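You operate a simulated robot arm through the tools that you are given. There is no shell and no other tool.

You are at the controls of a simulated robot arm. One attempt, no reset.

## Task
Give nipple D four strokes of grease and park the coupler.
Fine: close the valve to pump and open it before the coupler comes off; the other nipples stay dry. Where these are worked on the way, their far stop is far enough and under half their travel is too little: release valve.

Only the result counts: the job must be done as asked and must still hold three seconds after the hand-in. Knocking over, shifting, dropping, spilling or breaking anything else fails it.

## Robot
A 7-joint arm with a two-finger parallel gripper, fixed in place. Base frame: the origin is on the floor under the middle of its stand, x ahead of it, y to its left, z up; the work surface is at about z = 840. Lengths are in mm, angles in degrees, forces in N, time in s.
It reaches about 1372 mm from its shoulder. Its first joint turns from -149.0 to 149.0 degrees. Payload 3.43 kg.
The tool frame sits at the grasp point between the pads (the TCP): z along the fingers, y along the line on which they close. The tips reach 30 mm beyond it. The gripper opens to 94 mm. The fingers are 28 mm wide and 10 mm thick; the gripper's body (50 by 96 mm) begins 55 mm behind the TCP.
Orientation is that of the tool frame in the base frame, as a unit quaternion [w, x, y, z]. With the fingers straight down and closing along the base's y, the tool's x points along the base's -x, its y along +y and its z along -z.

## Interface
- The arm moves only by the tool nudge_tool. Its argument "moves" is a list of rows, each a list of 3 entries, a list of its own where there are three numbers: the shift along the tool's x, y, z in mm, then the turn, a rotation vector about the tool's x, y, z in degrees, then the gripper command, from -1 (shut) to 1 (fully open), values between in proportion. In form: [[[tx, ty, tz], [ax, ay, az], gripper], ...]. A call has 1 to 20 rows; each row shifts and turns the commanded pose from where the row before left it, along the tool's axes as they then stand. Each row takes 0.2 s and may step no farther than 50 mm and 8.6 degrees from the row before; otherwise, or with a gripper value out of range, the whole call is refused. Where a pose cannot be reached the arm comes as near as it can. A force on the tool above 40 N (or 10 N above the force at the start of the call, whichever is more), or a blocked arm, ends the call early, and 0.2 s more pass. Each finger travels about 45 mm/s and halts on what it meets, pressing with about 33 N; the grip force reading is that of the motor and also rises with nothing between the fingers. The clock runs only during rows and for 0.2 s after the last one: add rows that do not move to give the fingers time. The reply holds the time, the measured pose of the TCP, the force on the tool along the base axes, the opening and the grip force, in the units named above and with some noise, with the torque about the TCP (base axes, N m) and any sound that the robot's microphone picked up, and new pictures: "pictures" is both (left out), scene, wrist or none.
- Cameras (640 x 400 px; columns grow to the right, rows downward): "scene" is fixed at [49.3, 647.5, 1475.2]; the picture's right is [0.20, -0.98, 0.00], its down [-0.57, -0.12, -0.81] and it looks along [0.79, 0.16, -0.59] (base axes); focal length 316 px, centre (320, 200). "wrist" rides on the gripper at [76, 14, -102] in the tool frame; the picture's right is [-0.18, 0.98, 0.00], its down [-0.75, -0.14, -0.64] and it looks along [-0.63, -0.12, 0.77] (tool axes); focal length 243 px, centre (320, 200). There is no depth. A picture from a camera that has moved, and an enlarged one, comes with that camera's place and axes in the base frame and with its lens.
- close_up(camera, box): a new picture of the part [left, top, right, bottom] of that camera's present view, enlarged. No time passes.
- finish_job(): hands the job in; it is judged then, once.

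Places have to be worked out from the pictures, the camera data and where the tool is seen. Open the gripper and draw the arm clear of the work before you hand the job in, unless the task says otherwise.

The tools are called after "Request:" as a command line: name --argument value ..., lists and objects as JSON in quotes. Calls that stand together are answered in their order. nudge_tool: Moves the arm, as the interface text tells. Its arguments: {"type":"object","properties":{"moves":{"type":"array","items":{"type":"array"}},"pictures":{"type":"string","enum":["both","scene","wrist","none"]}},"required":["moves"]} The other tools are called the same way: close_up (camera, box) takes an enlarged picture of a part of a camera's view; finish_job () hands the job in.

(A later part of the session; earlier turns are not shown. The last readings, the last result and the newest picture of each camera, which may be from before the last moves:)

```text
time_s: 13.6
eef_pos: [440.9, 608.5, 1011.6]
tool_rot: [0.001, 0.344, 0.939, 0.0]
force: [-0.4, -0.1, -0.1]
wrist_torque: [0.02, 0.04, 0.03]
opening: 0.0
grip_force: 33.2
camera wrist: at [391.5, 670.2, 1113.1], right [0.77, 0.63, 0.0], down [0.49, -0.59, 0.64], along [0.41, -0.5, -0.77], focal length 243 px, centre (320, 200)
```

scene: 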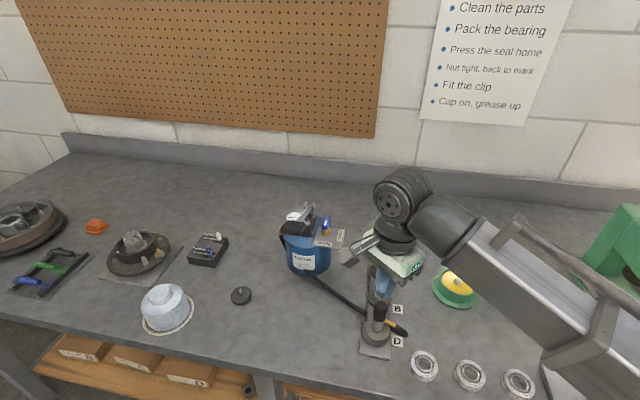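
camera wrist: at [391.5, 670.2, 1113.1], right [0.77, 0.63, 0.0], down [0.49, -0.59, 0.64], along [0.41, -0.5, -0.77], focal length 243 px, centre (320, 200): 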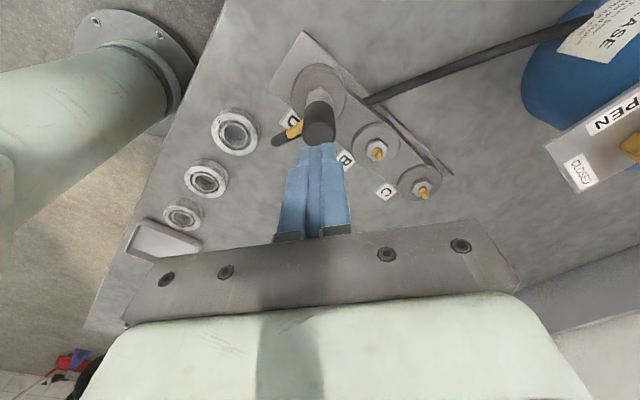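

The opening reads 0: the coupler has slipped out of the pads during the turn, and it now seems to be standing on D. I look closely before doing anything else.

Request:
close_up --camera "scene" --box '[340, 250, 430, 360]'

Request:
close_up --camera "wrist" --box '[250, 40, 390, 180]'

```text
3.64 times, centred on (385, 305) of scene
camera zoom: at [49.3, 647.5, 1475.2], right [0.2, -0.98, 0.0], down [-0.57, -0.12, -0.81], along [0.79, 0.16, -0.59], focal length 1149 px, centre (84, -182)
```

zoom: 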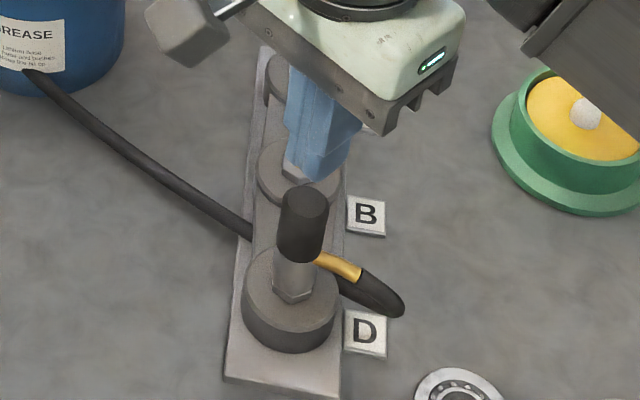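

```text
2.86 times, centred on (320, 110) of wrist
camera zoom: at [391.5, 670.2, 1113.1], right [0.77, 0.63, 0.0], down [0.49, -0.59, 0.64], along [0.41, -0.5, -0.77], focal length 693 px, centre (320, 457)
```

zoom: 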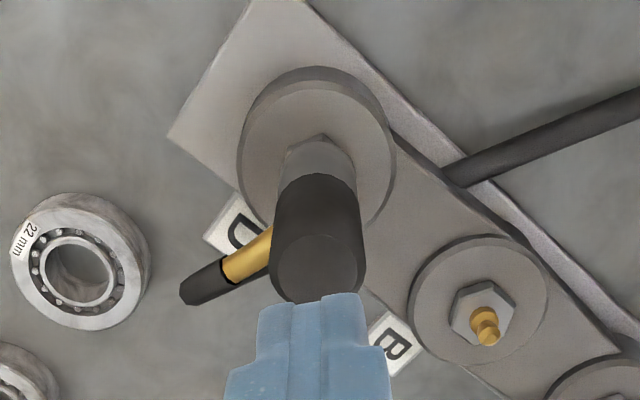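

The coupler dropped straight onto nipple D and is standing upright on it, with its skirt down at the hex, axis about (435, 613) and top near z 960. It may not be pushed fully home, so I centre the closed fingertips above it to press it down gently.

Request:
nudge_tool --moves '[[[5.9, 0.4, 0], [0, 0, 0], -1], [[0, 0, 6], [0, 0, 0], -1], [[0, 0, 5], [0, 0, 0], -1], [[0, 0, 0], [0, 0, 0], -1]]' --pictures "both"

Request:
close_up --camera "scene" --box '[340, 250, 430, 360]'

Request:
close_up --camera "wrist" --box '[250, 60, 390, 200]'

```text
time_s: 14.6
eef_pos: [437.9, 613.6, 1000.0]
tool_rot: [0.0, 0.342, 0.94, -0.001]
force: [0.9, -0.3, 1.1]
wrist_torque: [0.0, 0.0, -0.01]
opening: 0.0
grip_force: 33.3
camera wrist: at [388.2, 674.5, 1101.5], right [0.77, 0.63, 0.0], down [0.49, -0.59, 0.64], along [0.41, -0.5, -0.77], focal length 243 px, centre (320, 200)
```

scene: 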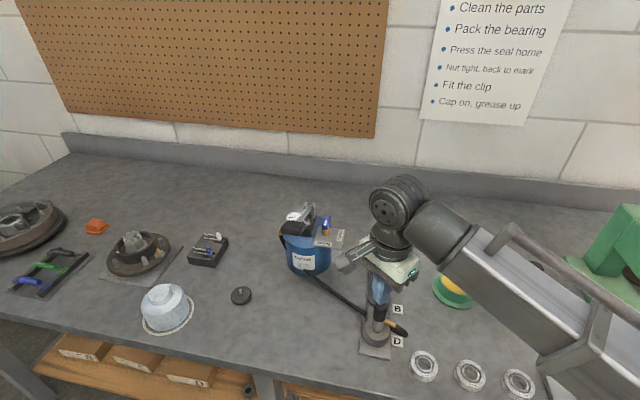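
wrist: 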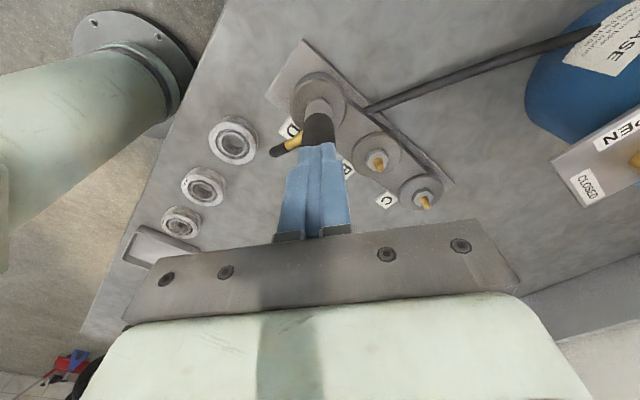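

```text
3.64 times, centred on (385, 305) of scene
camera zoom: at [49.3, 647.5, 1475.2], right [0.2, -0.98, 0.0], down [-0.57, -0.12, -0.81], along [0.79, 0.16, -0.59], focal length 1149 px, centre (84, -182)
```

zoom: 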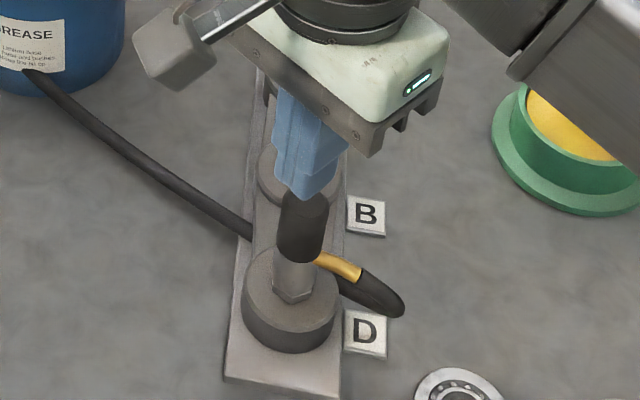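

```text
2.86 times, centred on (320, 130) of wrist
camera zoom: at [388.2, 674.5, 1101.5], right [0.77, 0.63, 0.0], down [0.49, -0.59, 0.64], along [0.41, -0.5, -0.77], focal length 693 px, centre (320, 400)
```

zoom: 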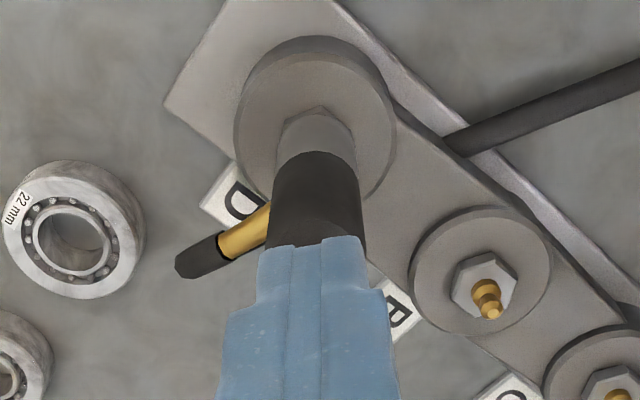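

The closed tips are centred over the coupler top and about 10 mm above it. I lower slowly and watch for contact force.

Request:
nudge_tool --moves '[[[0, 0, 3], [0, 0, 0], -1], [[0, 0, 2], [0, 0, 0], -1], [[0, 0, 2], [0, 0, 0], -1]]' --pictures "none"

```text
time_s: 15.4
eef_pos: [436.8, 612.9, 994.3]
tool_rot: [0.0, 0.342, 0.94, 0.0]
force: [0.0, -0.4, -0.5]
wrist_torque: [0.0, 0.0, 0.03]
opening: 0.1
grip_force: 32.7
```

No contact yet at z 994; I continue in small steps.

Request:
nudge_tool --moves '[[[0, 0, 1.5], [0, 0, 0], -1], [[0, 0, 1.5], [0, 0, 0], -1]]' --pictures "none"

Request:
nudge_tool --moves '[[[0, 0, 1.5], [0, 0, 0], -1], [[0, 0, 1], [0, 0, 0], -1]]' --pictures "both"

```text
time_s: 16.0
eef_pos: [435.7, 613.9, 991.4]
tool_rot: [0.0, 0.342, 0.94, 0.001]
force: [0.8, -0.1, 0.1]
wrist_torque: [-0.03, -0.01, 0.0]
opening: 0.4
grip_force: 33.1
```

```text
time_s: 16.6
eef_pos: [436.6, 613.9, 988.7]
tool_rot: [0.0, 0.343, 0.939, 0.0]
force: [0.2, -0.6, 0.6]
wrist_torque: [0.02, 0.01, -0.02]
opening: 0.2
grip_force: 32.7
camera wrist: at [387.6, 674.9, 1089.2], right [0.77, 0.63, 0.0], down [0.49, -0.59, 0.64], along [0.41, -0.5, -0.77], focal length 243 px, centre (320, 200)
```

scene: 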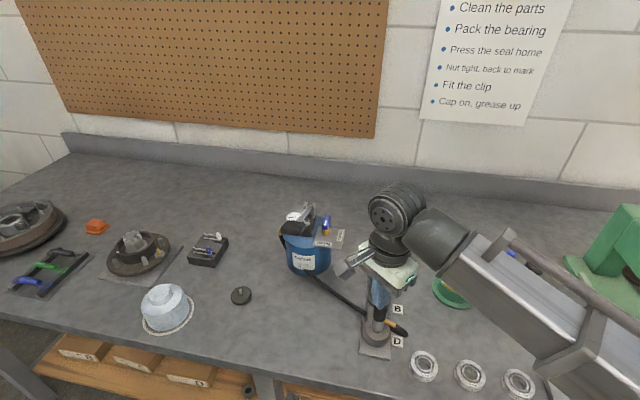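
wrist: 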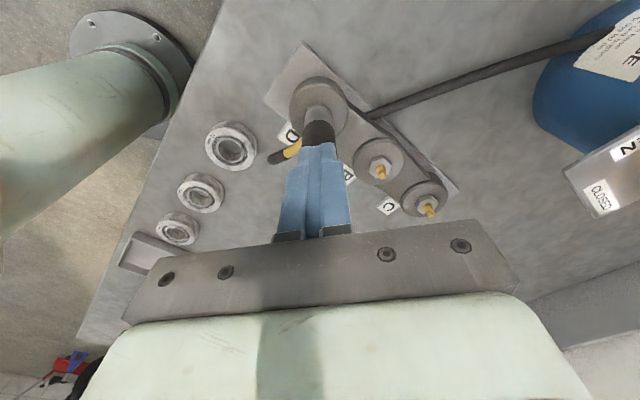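

Request:
close_up --camera "scene" --box '[350, 260, 410, 340]'

Request:
close_up --camera "wrist" --box '[260, 80, 380, 180]'

```text
5.00 times, centred on (380, 300) of scene
camera zoom: at [49.3, 647.5, 1475.2], right [0.2, -0.98, 0.0], down [-0.57, -0.12, -0.81], along [0.79, 0.16, -0.59], focal length 1580 px, centre (20, -300)
```

zoom: 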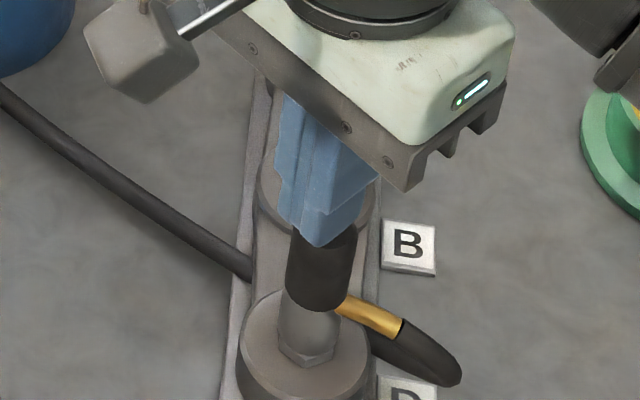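

```text
4.00 times, centred on (320, 130) of wrist
camera zoom: at [387.6, 674.9, 1089.2], right [0.77, 0.63, 0.0], down [0.49, -0.59, 0.64], along [0.41, -0.5, -0.77], focal length 970 px, centre (320, 480)
```

zoom: 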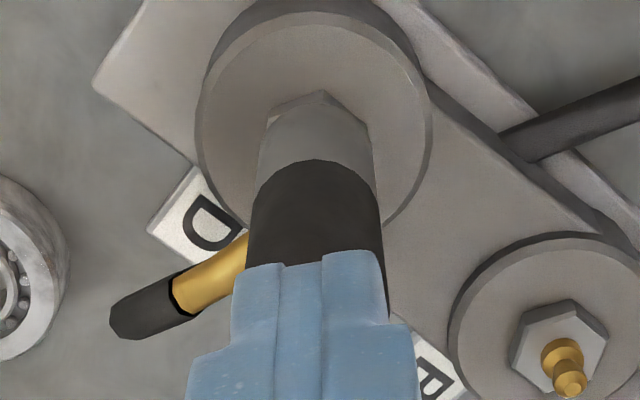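

The coupler stands squarely on D with the skirt at the hex. Still no contact, so I continue pressing down in 1.5 mm steps.

Request:
nudge_tool --moves '[[[0, 0, 1.5], [0, 0, 0], -1], [[0, 0, 1.5], [0, 0, 0], -1]]' --pictures "none"

Request:
nudge_tool --moves '[[[0, 0, 1.5], [0, 0, 0], -1]]' --pictures "none"

Request:
nudge_tool --moves '[[[0, 0, 1.5], [0, 0, 0], -1]]' --pictures "none"

```text
time_s: 17.2
eef_pos: [436.6, 614.3, 985.2]
tool_rot: [0.0, 0.342, 0.94, 0.0]
force: [0.4, 0.0, -0.4]
wrist_torque: [-0.02, 0.0, 0.0]
opening: 0.0
grip_force: 33.5
```

```text
time_s: 17.6
eef_pos: [437.2, 614.0, 983.9]
tool_rot: [0.0, 0.342, 0.94, -0.001]
force: [0.7, -0.8, -0.2]
wrist_torque: [0.01, 0.01, -0.01]
opening: 0.0
grip_force: 33.1
```

```text
time_s: 18.0
eef_pos: [438.5, 614.9, 982.1]
tool_rot: [0.0, 0.342, 0.94, 0.0]
force: [-0.7, -0.1, 6.9]
wrist_torque: [0.01, 0.02, 0.0]
opening: 0.2
grip_force: 33.2
```

Contact at z 982 with about 7 N, so the coupler top is near z 952. I press a little harder and listen for a click.

Request:
nudge_tool --moves '[[[0, 0, 1], [0, 0, 0], -1]]' --pictures "none"

Request:
nudge_tool --moves '[[[0, 0, 1], [0, 0, 0], -1]]' --pictures "none"

```text
time_s: 18.4
eef_pos: [437.3, 613.6, 982.2]
tool_rot: [0.0, 0.342, 0.94, 0.0]
force: [-1.8, 0.0, 25.8]
wrist_torque: [-0.03, 0.04, 0.04]
opening: 0.1
grip_force: 32.8
```

```text
time_s: 18.8
eef_pos: [437.7, 614.9, 983.2]
tool_rot: [0.0, 0.342, 0.94, 0.002]
force: [-0.8, -2.3, 11.7]
wrist_torque: [-0.1, 0.07, -0.01]
opening: 0.2
grip_force: 32.9
stopped in row 1: the force on the tool passed its limit at 43 N (the readings are from after the stop); the commanded pose is now the measured one
```

It is solid at 43 N with no further travel, so the coupler is fully home on D. I back off upward, turn the tool back to square, and go look at the valve and pump from above.

Request:
nudge_tool --moves '[[[0, 0, -20], [0, 0, 0], -1], [[0, 0, -40], [0, 0, 0], -1], [[0, 0, -30], [0, 0, -8], -1], [[0, 0, 0], [0, 0, -8], -1], [[0, 0, 0], [0, 0, -8], -1], [[0, 0, 0], [0, 0, -8], -1], [[0, 0, 0], [0, 0, -8], -1], [[-20, 36, -17], [0, 0, 0], -1], [[-20, 36, -17], [0, 0, 0], -1], [[-20, 36, -17], [0, 0, 0], -1], [[-20, 36, -10], [0, 0, 0], -1], [[0, 0, 0], [0, 0, 0], -1]]' --pictures "both"

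Request:
close_up --camera "wrist" --box '[220, 0, 460, 150]'

Request:
close_up --camera "scene" --box '[340, 250, 430, 360]'

```text
time_s: 21.4
eef_pos: [519.9, 760.4, 1134.4]
tool_rot: [0.001, 0.0, 1.0, 0.001]
force: [-0.7, -0.7, 0.3]
wrist_torque: [0.03, -0.01, 0.02]
opening: 0.0
grip_force: 33.0
camera wrist: at [444.0, 775.3, 1234.8], right [0.18, 0.98, 0.0], down [0.75, -0.14, 0.64], along [0.63, -0.12, -0.77], focal length 243 px, centre (320, 200)
```

scene: 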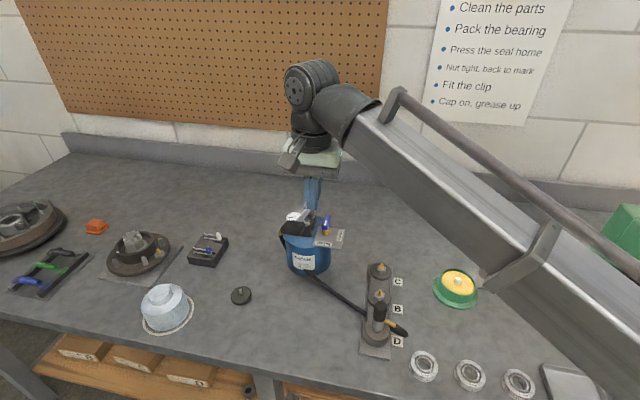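
wrist: 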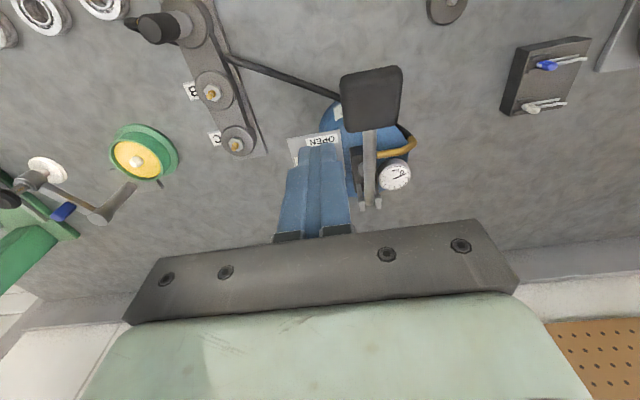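

```text
2.67 times, centred on (340, 75) of wrist
camera zoom: at [444.0, 775.3, 1234.8], right [0.18, 0.98, 0.0], down [0.75, -0.14, 0.64], along [0.63, -0.12, -0.77], focal length 647 px, centre (267, 533)
```

zoom: 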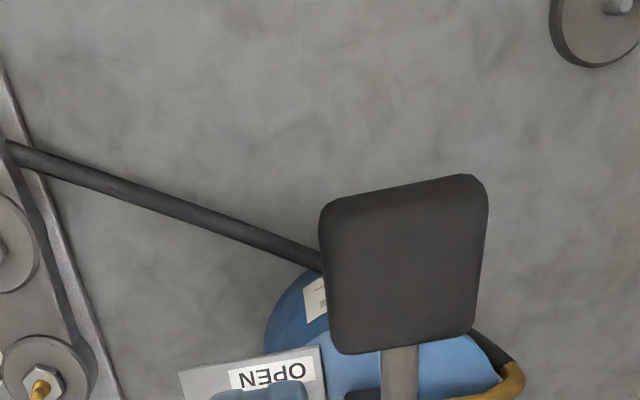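

```text
3.64 times, centred on (385, 305) of scene
camera zoom: at [49.3, 647.5, 1475.2], right [0.2, -0.98, 0.0], down [-0.57, -0.12, -0.81], along [0.79, 0.16, -0.59], focal length 1149 px, centre (84, -182)
```

zoom: 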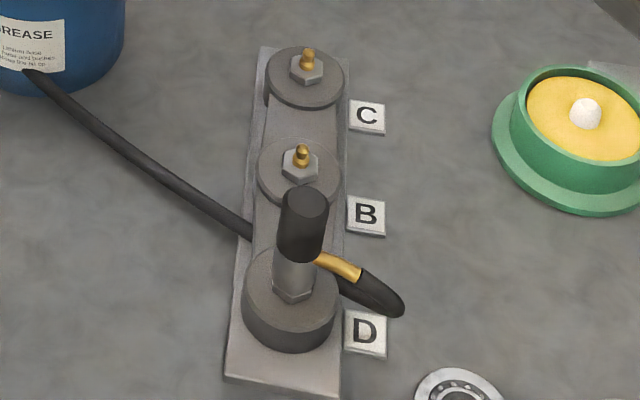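

The coupler stays upright on D. I open the fingers so the valve lever comes into view.

Request:
nudge_tool --moves '[[[0, 0, 0], [0, 0, 0], 1], [[0, 0, 0], [0, 0, 0], 1], [[0, 0, 0], [0, 0, 0], 1], [[0, 0, 0], [0, 0, 0], 1], [[0, 0, 0], [0, 0, 0], 1], [[0, 0, 0], [0, 0, 0], 1]]' --pictures "both"

Request:
close_up --camera "wrist" --box '[250, 50, 450, 230]'

Request:
close_up --camera "scene" --box '[270, 190, 360, 280]'

```text
time_s: 22.8
eef_pos: [520.1, 759.7, 1134.0]
tool_rot: [0.001, 0.0, 1.0, 0.001]
force: [0.8, 0.4, 0.4]
wrist_torque: [-0.01, 0.0, 0.05]
opening: 94.2
grip_force: 0.1
camera wrist: at [444.0, 775.2, 1234.8], right [0.18, 0.98, 0.0], down [0.75, -0.14, 0.64], along [0.63, -0.12, -0.77], focal length 243 px, centre (320, 200)
```

scene: 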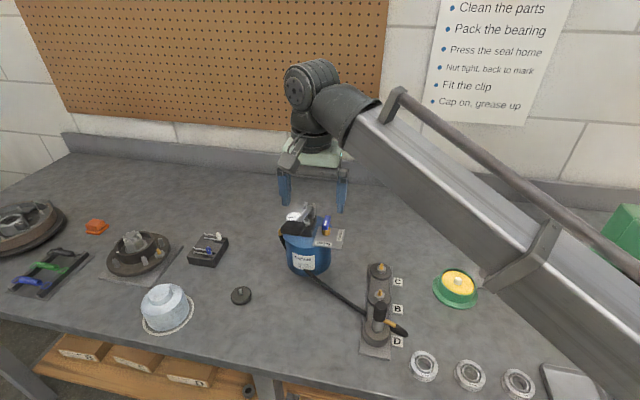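
wrist: 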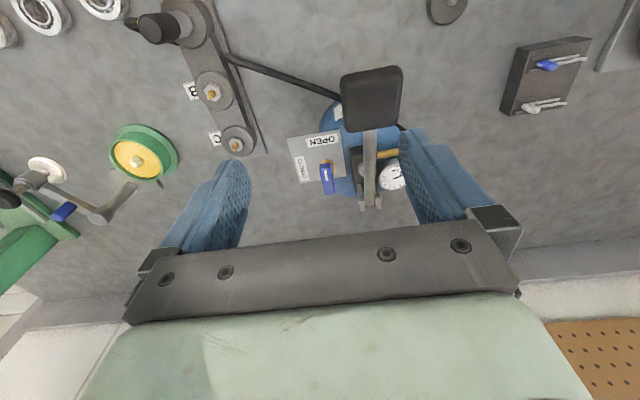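

```text
2.22 times, centred on (350, 140) of wrist
camera zoom: at [444.0, 775.2, 1234.8], right [0.18, 0.98, 0.0], down [0.75, -0.14, 0.64], along [0.63, -0.12, -0.77], focal length 539 px, centre (253, 333)
```

zoom: 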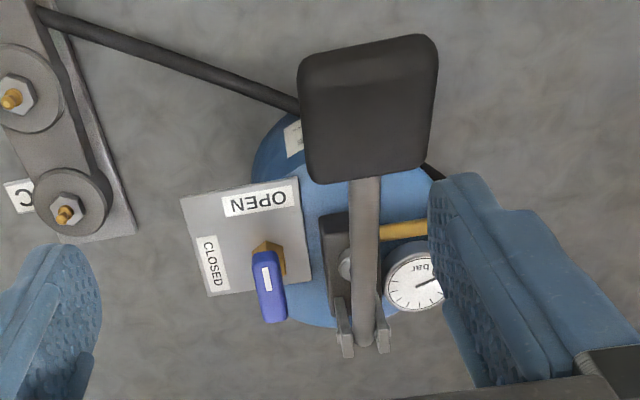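

```text
4.44 times, centred on (315, 235) of scene
camera zoom: at [49.3, 647.5, 1475.2], right [0.2, -0.98, 0.0], down [-0.57, -0.12, -0.81], along [0.79, 0.16, -0.59], focal length 1404 px, centre (342, 44)
```

zoom: 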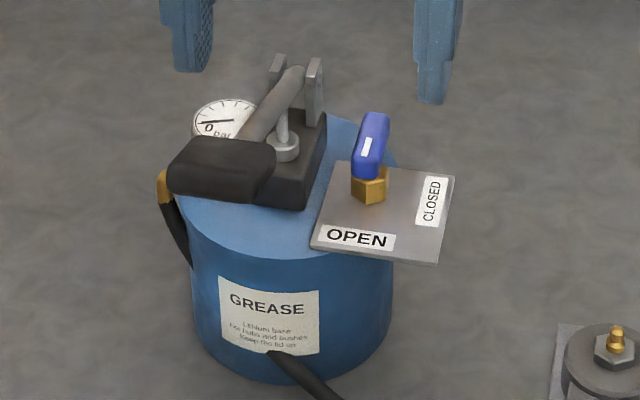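

Combining the two wrist views, the valve handle is a bar about 40 mm long along x, centred on the pivot near (619, 752.5) with its top around z 988. OPEN is toward -x and CLOSED toward -y. I move over the pivot with a narrower opening to stay clear of the pump.

Request:
nudge_tool --moves '[[[-45, -3, 0], [0, 0, 0], 0], [[-45, -3, 0], [0, 0, 0], -0.3], [[-9, -1.5, 20], [0, 0, 0], -0.36], [[0, 0, 30], [0, 0, 0], -0.36], [[0, 0, 0], [0, 0, 0], -0.36], [[0, 0, 0], [0, 0, 0], -0.36]]' --pictures "both"

Request:
close_up --camera "wrist" --box '[220, 60, 420, 220]'

Request:
close_up --camera "scene" --box '[270, 180, 360, 260]'

```text
time_s: 24.2
eef_pos: [615.2, 753.1, 1085.6]
tool_rot: [0.001, 0.0, 1.0, 0.0]
force: [0.2, 0.3, 0.6]
wrist_torque: [0.04, 0.04, 0.01]
opening: 30.0
grip_force: 0.0
camera wrist: at [539.5, 767.7, 1185.5], right [0.18, 0.98, 0.0], down [0.75, -0.14, 0.64], along [0.63, -0.12, -0.77], focal length 243 px, centre (320, 200)
```

scene: 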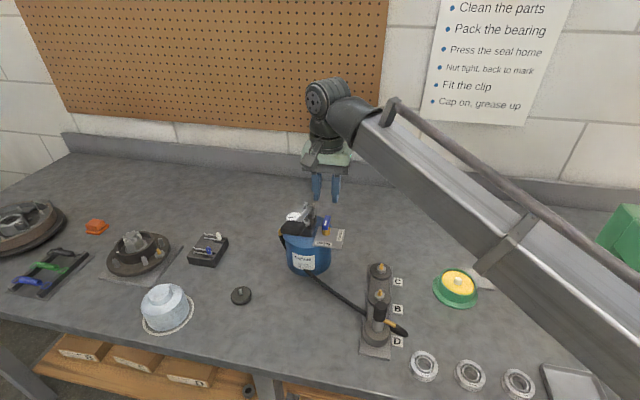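
wrist: 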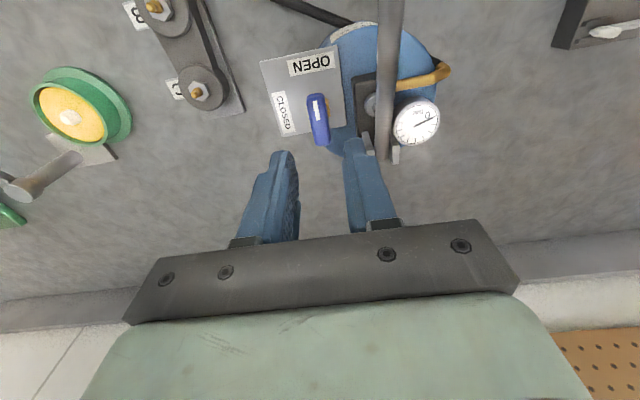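

```text
2.50 times, centred on (320, 140) of wrist
camera zoom: at [539.5, 767.7, 1185.5], right [0.18, 0.98, 0.0], down [0.75, -0.14, 0.64], along [0.63, -0.12, -0.77], focal length 606 px, centre (320, 350)
```

zoom: 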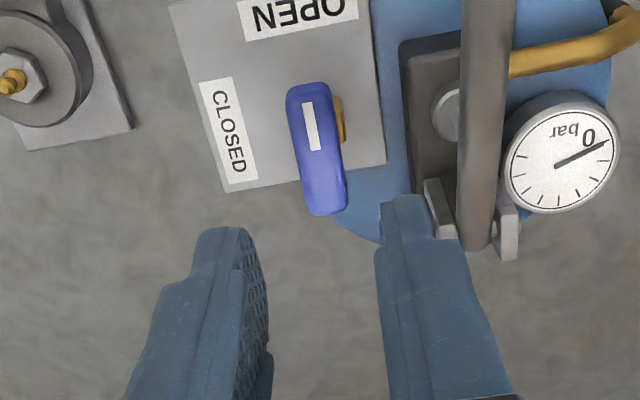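

```text
5.00 times, centred on (315, 220) of scene
camera zoom: at [49.3, 647.5, 1475.2], right [0.2, -0.98, 0.0], down [-0.57, -0.12, -0.81], along [0.79, 0.16, -0.59], focal length 1580 px, centre (345, 100)
```

zoom: 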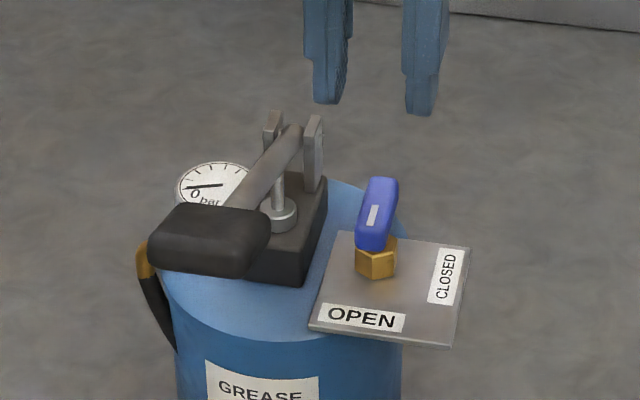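

The fingers straddle the bar's line. I shift +3 mm in x, -1 mm in y and descend to about z 1013, so the tips are just above and beside the bar.

Request:
nudge_tool --moves '[[[-3.2, -1, 24], [0, 0, 0], -0.36], [[0, 0, 24], [0, 0, 0], -0.36], [[0, 0, 20], [0, 0, 0], -0.36], [[0, 0, 0], [0, 0, 0], -0.36]]' --pictures "both"

Request:
close_up --camera "wrist" --box '[220, 80, 420, 240]'

Request:
close_up --camera "scene" --box '[270, 180, 360, 260]'

```text
time_s: 25.2
eef_pos: [619.4, 750.6, 1016.2]
tool_rot: [0.001, 0.0, 1.0, 0.001]
force: [-0.4, -0.2, 0.4]
wrist_torque: [0.0, -0.01, -0.01]
opening: 30.1
grip_force: 0.0
camera wrist: at [543.1, 765.7, 1116.4], right [0.18, 0.98, 0.0], down [0.75, -0.14, 0.64], along [0.63, -0.12, -0.77], focal length 243 px, centre (320, 200)
```

scene: 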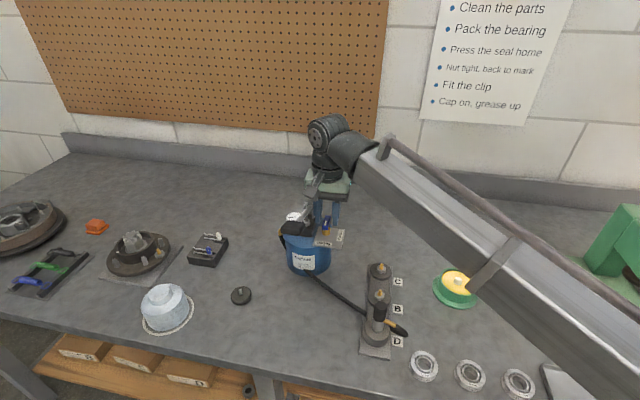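
wrist: 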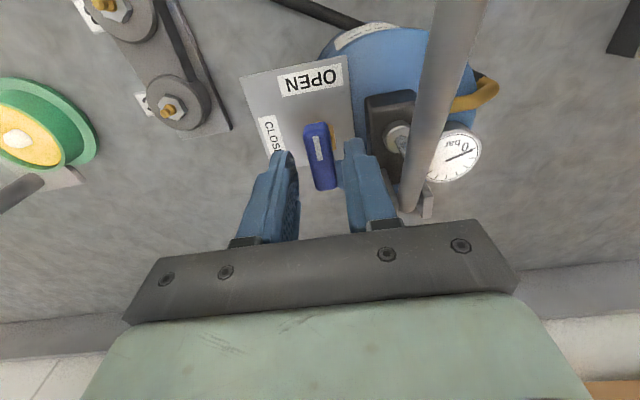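

```text
2.50 times, centred on (320, 160) of wrist
camera zoom: at [543.1, 765.7, 1116.4], right [0.18, 0.98, 0.0], down [0.75, -0.14, 0.64], along [0.63, -0.12, -0.77], focal length 606 px, centre (320, 300)
```

zoom: 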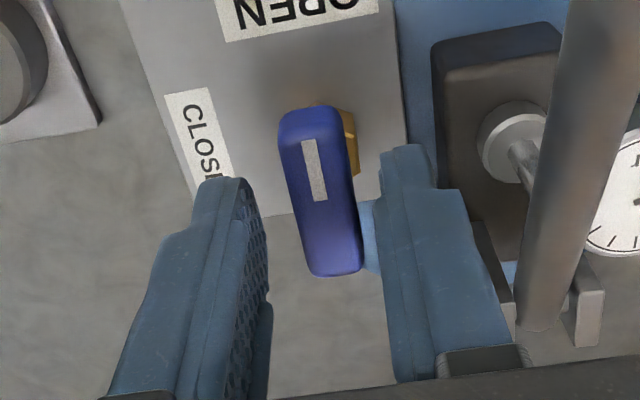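

```text
5.00 times, centred on (315, 220) of scene
camera zoom: at [49.3, 647.5, 1475.2], right [0.2, -0.98, 0.0], down [-0.57, -0.12, -0.81], along [0.79, 0.16, -0.59], focal length 1580 px, centre (345, 100)
```

zoom: 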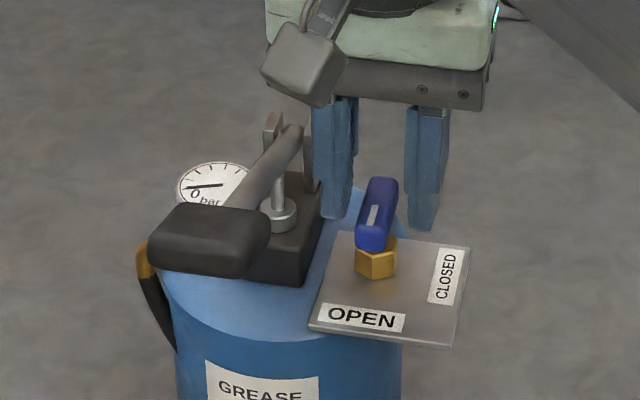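

The bar sits centred between the pads with clearance to the pump bracket. I lower another 12 mm and narrow the opening to about 20 mm around it.

Request:
nudge_tool --moves '[[[0, 1, 6], [0, 0, 0], -0.36], [[0, 0, 6], [0, 0, 0], -0.36], [[0, 0, 0], [0, 0, 0], -0.5], [[0, 0, 0], [0, 0, 0], -0.58], [[0, 0, 0], [0, 0, 0], -0.58]]' --pictures "both"

Request:
close_up --camera "wrist" --box '[220, 80, 420, 240]'

Request:
close_up --camera "scene" --box '[290, 190, 360, 260]'

```text
time_s: 26.4
eef_pos: [619.6, 751.4, 1004.4]
tool_rot: [0.001, 0.0, 1.0, 0.001]
force: [-0.4, 0.6, -0.8]
wrist_torque: [-0.04, -0.01, 0.02]
opening: 20.1
grip_force: 0.0
camera wrist: at [543.5, 766.9, 1105.4], right [0.18, 0.98, 0.0], down [0.75, -0.14, 0.64], along [0.63, -0.12, -0.77], focal length 243 px, centre (320, 200)
```

scene: 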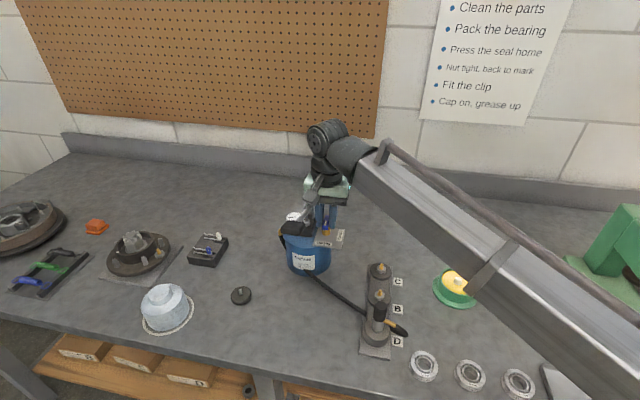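
wrist: 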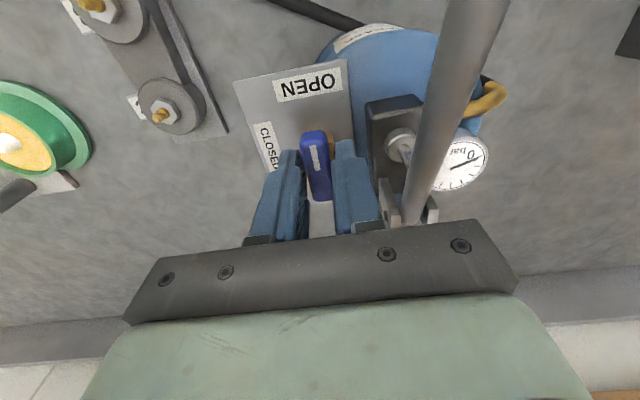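

```text
2.50 times, centred on (320, 160) of wrist
camera zoom: at [543.5, 766.9, 1105.4], right [0.18, 0.98, 0.0], down [0.75, -0.14, 0.64], along [0.63, -0.12, -0.77], focal length 606 px, centre (320, 300)
```

zoom: 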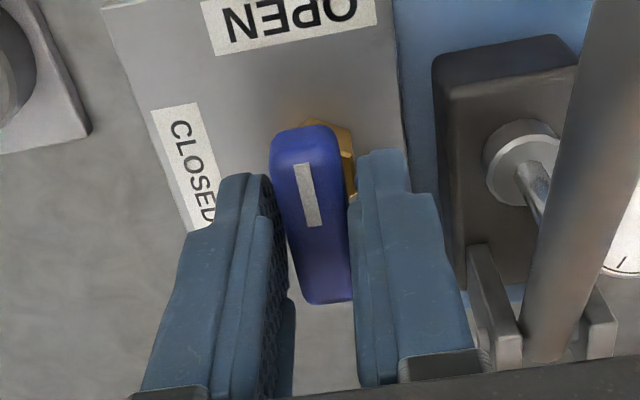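

```text
5.71 times, centred on (325, 225) of scene
camera zoom: at [49.3, 647.5, 1475.2], right [0.2, -0.98, 0.0], down [-0.57, -0.12, -0.81], along [0.79, 0.16, -0.59], focal length 1806 px, centre (291, 57)
```

zoom: 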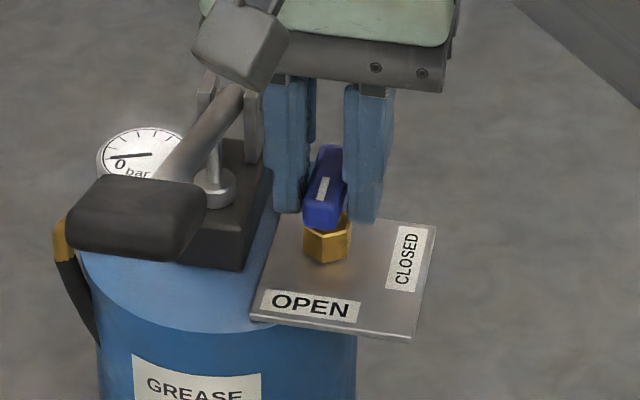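

The bar is loosely captured between the pads. I turn the tool counter-clockwise (seen from above) toward CLOSED, first by 40°, and check.

Request:
nudge_tool --moves '[[[0, 0, 0], [0, 0, -8], -0.62], [[0, 0, 0], [0, 0, -8], -0.62], [[0, 0, 0], [0, 0, -8], -0.62], [[0, 0, 0], [0, 0, -8], -0.62], [[0, 0, 0], [0, 0, -8], -0.62], [[0, 0, 0], [0, 0, 0], -0.62]]' --pictures "both"

Request:
close_up --camera "wrist" --box '[220, 80, 420, 240]'

Request:
close_up --camera "scene" --box '[290, 190, 360, 260]'

```text
time_s: 27.8
eef_pos: [618.9, 750.4, 1005.0]
tool_rot: [0.002, -0.343, 0.939, 0.001]
force: [-0.4, 1.9, -0.2]
wrist_torque: [0.0, 0.02, 0.04]
opening: 18.5
grip_force: 0.3
camera wrist: at [552.2, 713.4, 1104.8], right [-0.49, 0.87, 0.0], down [0.67, 0.38, 0.64], along [0.56, 0.32, -0.76], focal length 243 px, centre (320, 200)
```

scene: 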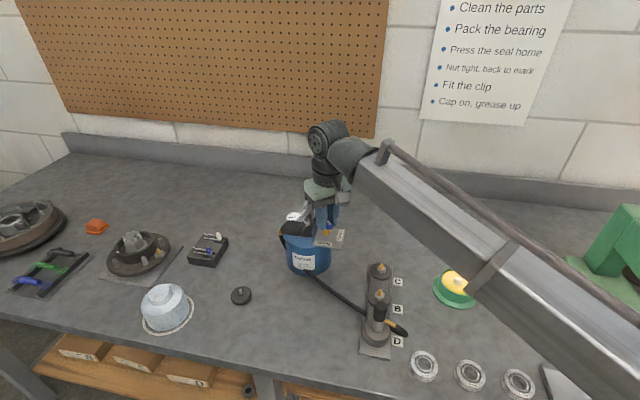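
wrist: 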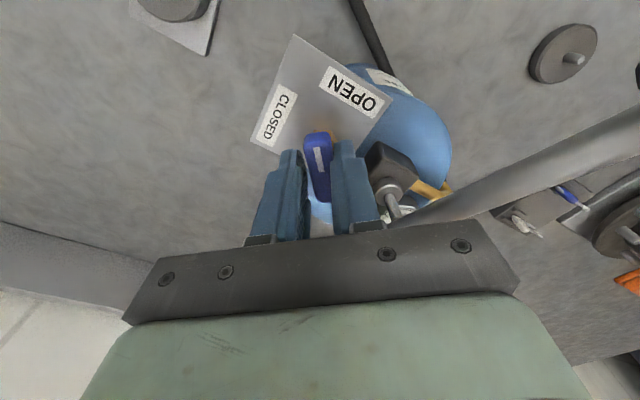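

```text
2.50 times, centred on (320, 160) of wrist
camera zoom: at [552.2, 713.4, 1104.8], right [-0.49, 0.87, 0.0], down [0.67, 0.38, 0.64], along [0.56, 0.32, -0.76], focal length 606 px, centre (320, 300)
```

zoom: 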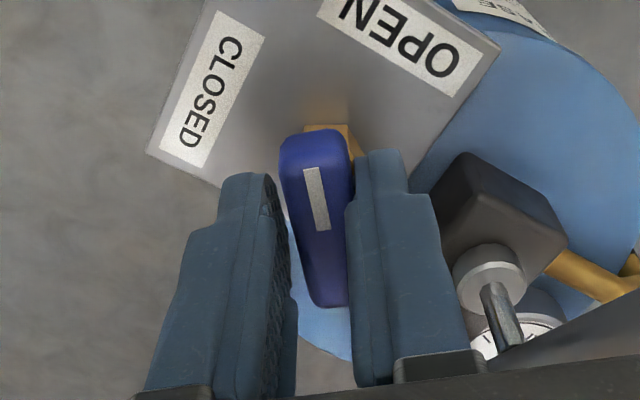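

```text
5.71 times, centred on (325, 225) of scene
camera zoom: at [49.3, 647.5, 1475.2], right [0.2, -0.98, 0.0], down [-0.57, -0.12, -0.81], along [0.79, 0.16, -0.59], focal length 1806 px, centre (291, 57)
```

zoom: 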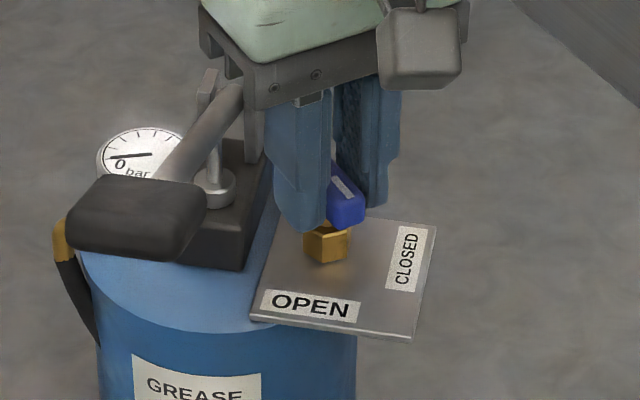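

The bar turns freely with the tool, now about halfway. I continue to roughly 88°.

Request:
nudge_tool --moves '[[[0, 0, 0], [0, 0, -8], -0.62], [[0, 0, 0], [0, 0, -8], -0.62], [[0, 0, 0], [0, 0, -8], -0.62], [[0, 0, 0], [0, 0, -8], -0.62], [[0, 0, 0], [0, 0, -8], -0.62], [[0, 0, 0], [0, 0, -8], -0.62], [[0, 0, 0], [0, 0, 0], -0.62]]' --pictures "both"

Request:
close_up --camera "wrist" --box '[220, 80, 420, 240]'

Request:
close_up --camera "scene" --box '[290, 190, 360, 260]'

```text
time_s: 29.4
eef_pos: [618.8, 752.2, 1005.7]
tool_rot: [0.001, -0.695, 0.719, 0.001]
force: [-0.1, -0.8, 0.3]
wrist_torque: [-0.01, -0.01, 0.02]
opening: 18.2
grip_force: 0.1
camera wrist: at [603.0, 676.7, 1105.7], right [-0.98, 0.22, 0.0], down [0.16, 0.75, 0.64], along [0.14, 0.63, -0.76], focal length 243 px, centre (320, 200)
```

scene: 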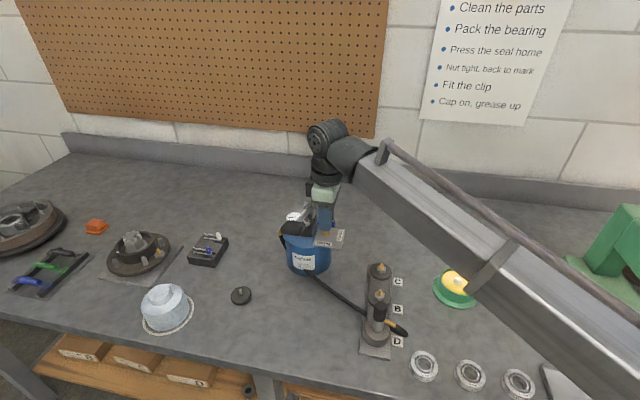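
wrist: 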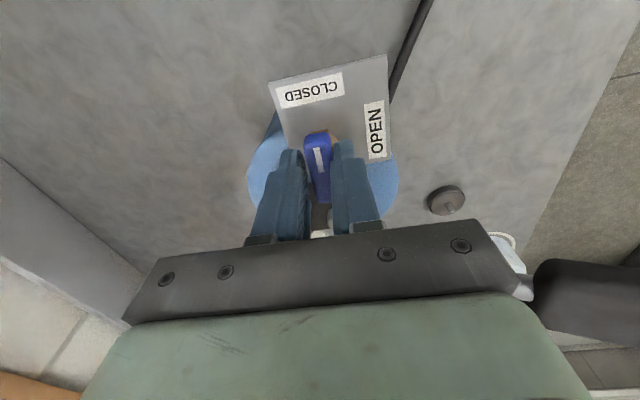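

```text
2.50 times, centred on (320, 160) of wrist
camera zoom: at [603.0, 676.7, 1105.7], right [-0.98, 0.22, 0.0], down [0.16, 0.75, 0.64], along [0.14, 0.63, -0.76], focal length 606 px, centre (320, 300)
```

zoom: 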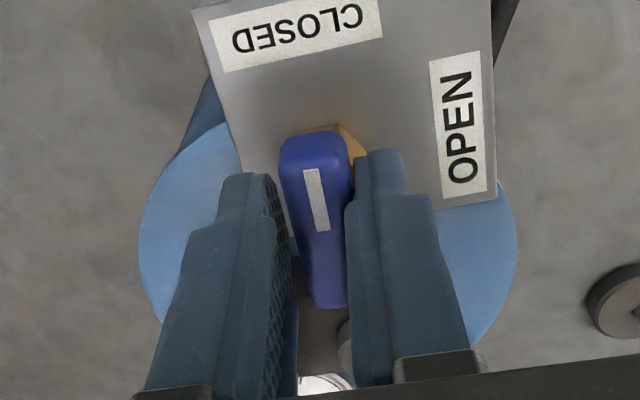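

```text
5.71 times, centred on (325, 225) of scene
camera zoom: at [49.3, 647.5, 1475.2], right [0.2, -0.98, 0.0], down [-0.57, -0.12, -0.81], along [0.79, 0.16, -0.59], focal length 1806 px, centre (291, 57)
```

zoom: 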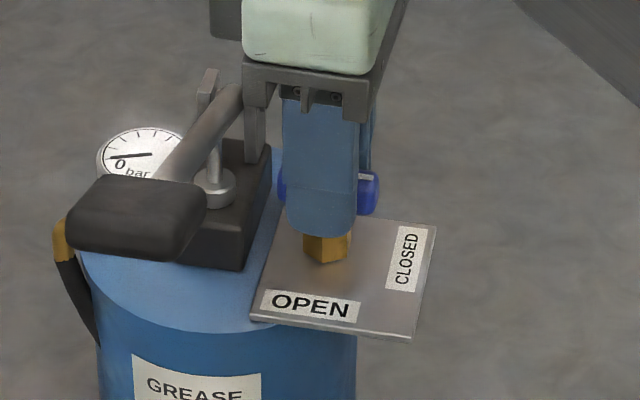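

The pointer is at CLOSED. I turn a few more degrees to be sure it reaches its stop.

Request:
nudge_tool --moves '[[[0, 0, 0], [0, 0, -5], -0.62], [[0, 0, 0], [0, 0, -4], -0.62], [[0, 0, 0], [0, 0, 0], -0.62]]' --pictures "wrist"

Request:
close_up --camera "wrist" --box '[220, 80, 420, 240]'

```text
time_s: 30.2
eef_pos: [619.3, 750.0, 1004.6]
tool_rot: [-0.001, 0.749, -0.662, 0.0]
force: [-5.4, 1.3, 2.0]
wrist_torque: [0.06, 0.16, -0.06]
opening: 20.8
grip_force: 2.6
camera wrist: at [615.4, 674.2, 1105.6], right [-1.0, 0.06, 0.0], down [0.05, 0.76, 0.64], along [0.04, 0.64, -0.76], focal length 243 px, centre (320, 200)
```

wrist: 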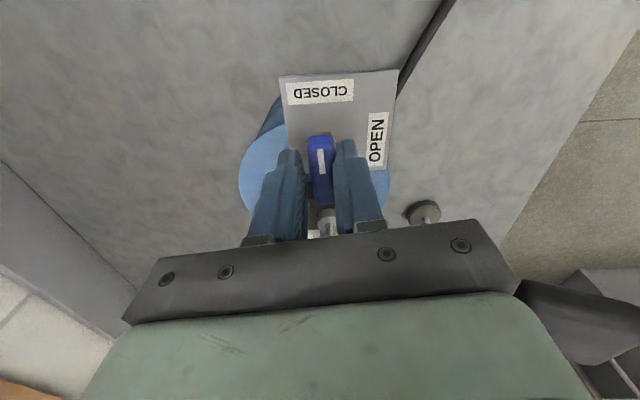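

```text
2.50 times, centred on (320, 160) of wrist
camera zoom: at [615.4, 674.2, 1105.6], right [-1.0, 0.06, 0.0], down [0.05, 0.76, 0.64], along [0.04, 0.64, -0.76], focal length 606 px, centre (320, 300)
```

zoom: 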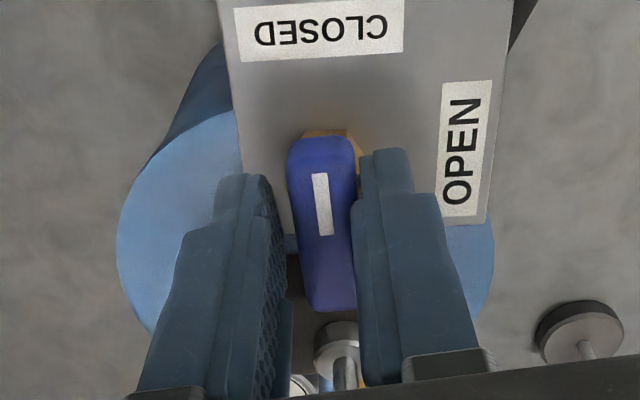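

The bar is against its stop at CLOSED (the pads are now being pushed, about 5 N). I ease off, open slightly, and lift away.

Request:
nudge_tool --moves '[[[0, 0, 0], [0, 0, 5], -0.5], [[0, 0, 0], [0, 0, 0], -0.4], [[0, 0, 0], [0, 0, 0], -0.4], [[0, 0, -20], [0, 0, 0], -0.4], [[0, 0, -30], [0, 0, 0], -0.4], [[0, 0, -40], [0, 0, 0], -0.4], [[0, 0, -40], [0, 0, 0], -0.4], [[0, 0, 0], [0, 0, 0], -0.4]]' --pictures "both"

Request:
close_up --camera "scene" --box '[270, 180, 360, 260]'

Request:
close_up --camera "wrist" --box '[240, 60, 640, 310]'

```text
time_s: 32.0
eef_pos: [619.4, 750.5, 1137.8]
tool_rot: [-0.001, 0.719, -0.695, -0.001]
force: [0.3, 0.0, -0.8]
wrist_torque: [0.03, 0.0, -0.02]
opening: 28.2
grip_force: 0.1
camera wrist: at [609.0, 673.5, 1237.4], right [-0.99, 0.15, 0.0], down [0.11, 0.76, 0.64], along [0.1, 0.64, -0.77], focal length 243 px, centre (320, 200)
```

scene: 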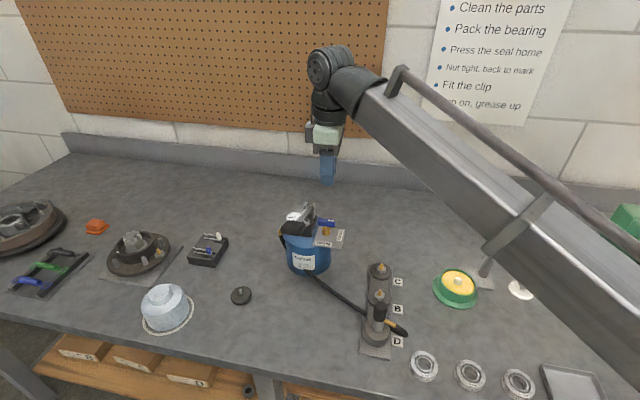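
wrist: 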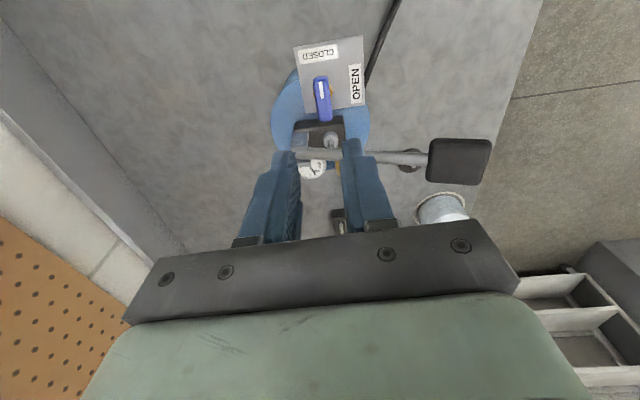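

```text
5.00 times, centred on (315, 220) of scene
camera zoom: at [49.3, 647.5, 1475.2], right [0.2, -0.98, 0.0], down [-0.57, -0.12, -0.81], along [0.79, 0.16, -0.59], focal length 1580 px, centre (345, 100)
```

zoom: 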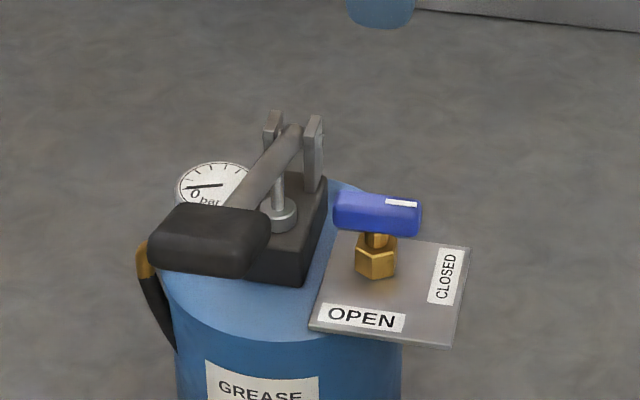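

```text
1.60 times, centred on (440, 185) of wrist
camera zoom: at [609.0, 673.5, 1237.4], right [-0.99, 0.15, 0.0], down [0.11, 0.76, 0.64], along [0.1, 0.64, -0.77], focal length 388 px, centre (128, 224)
```

zoom: 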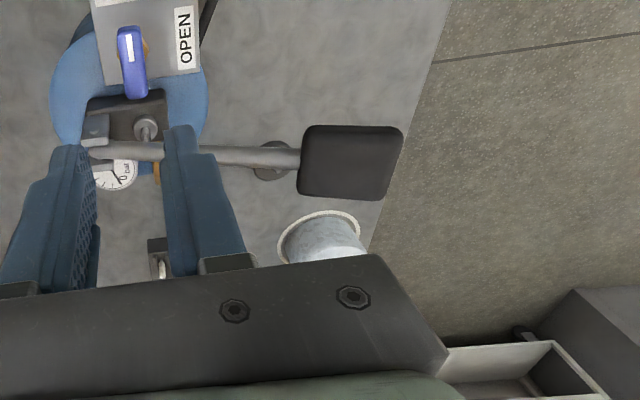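

The valve now reads CLOSED. The pump paddle's centre is about (505, 800, 1060). I close the fingers and move above it at a safe height.

Request:
nudge_tool --moves '[[[-18, 37.5, -5], [0, 0, 0], -1], [[-18, 37.5, -5], [0, 0, 0], -1], [[-17.5, 37.5, 0], [0, 0, 0], -1], [[0, 0, 0], [0, 0, 0], -1]]' --pictures "both"

Request:
close_up --camera "scene" --box '[250, 160, 350, 260]'

Request:
close_up --camera "wrist" --box '[220, 60, 440, 220]'

```text
time_s: 33.0
eef_pos: [506.4, 797.4, 1143.4]
tool_rot: [-0.001, 0.72, -0.694, 0.001]
force: [0.1, 0.4, -0.2]
wrist_torque: [-0.02, 0.0, 0.02]
opening: 0.0
grip_force: 33.1
camera wrist: at [494.7, 721.7, 1244.7], right [-0.99, 0.15, 0.0], down [0.11, 0.76, 0.64], along [0.1, 0.64, -0.77], focal length 243 px, centre (320, 200)
```

scene: 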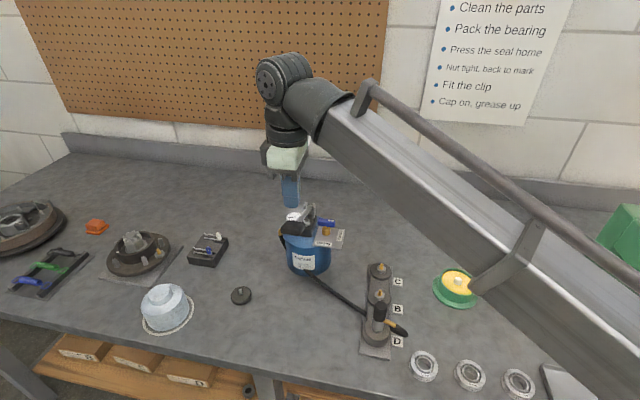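
wrist: 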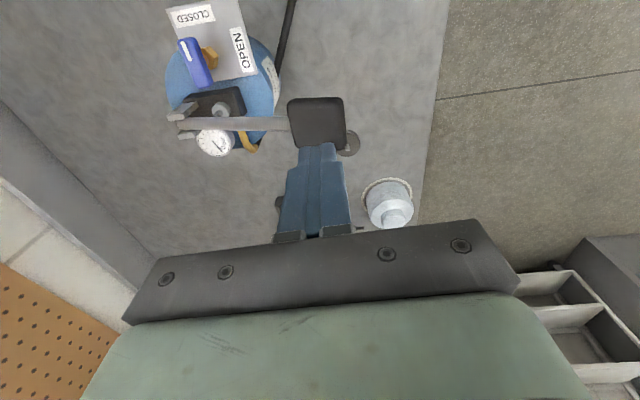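

```text
4.00 times, centred on (300, 210) of scene
camera zoom: at [49.3, 647.5, 1475.2], right [0.2, -0.98, 0.0], down [-0.57, -0.12, -0.81], along [0.79, 0.16, -0.59], focal length 1264 px, centre (400, 160)
```

zoom: 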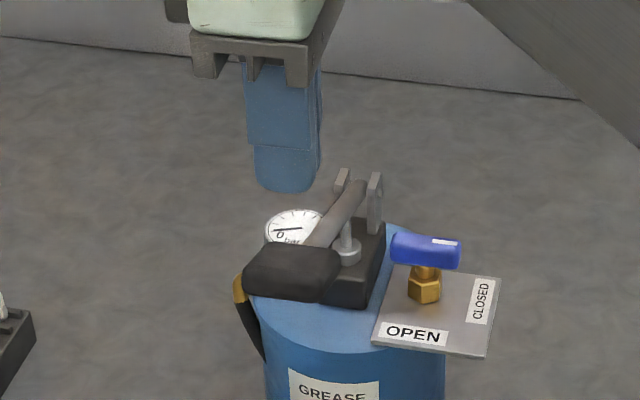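

```text
2.50 times, centred on (330, 140) of wrist
camera zoom: at [494.7, 721.7, 1244.7], right [-0.99, 0.15, 0.0], down [0.11, 0.76, 0.64], along [0.1, 0.64, -0.77], focal length 606 px, centre (295, 350)
```

zoom: 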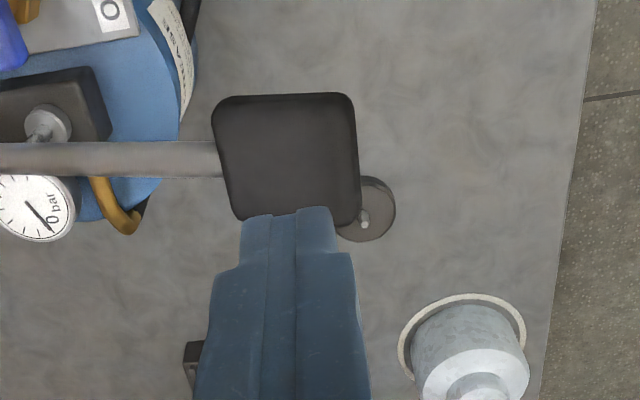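

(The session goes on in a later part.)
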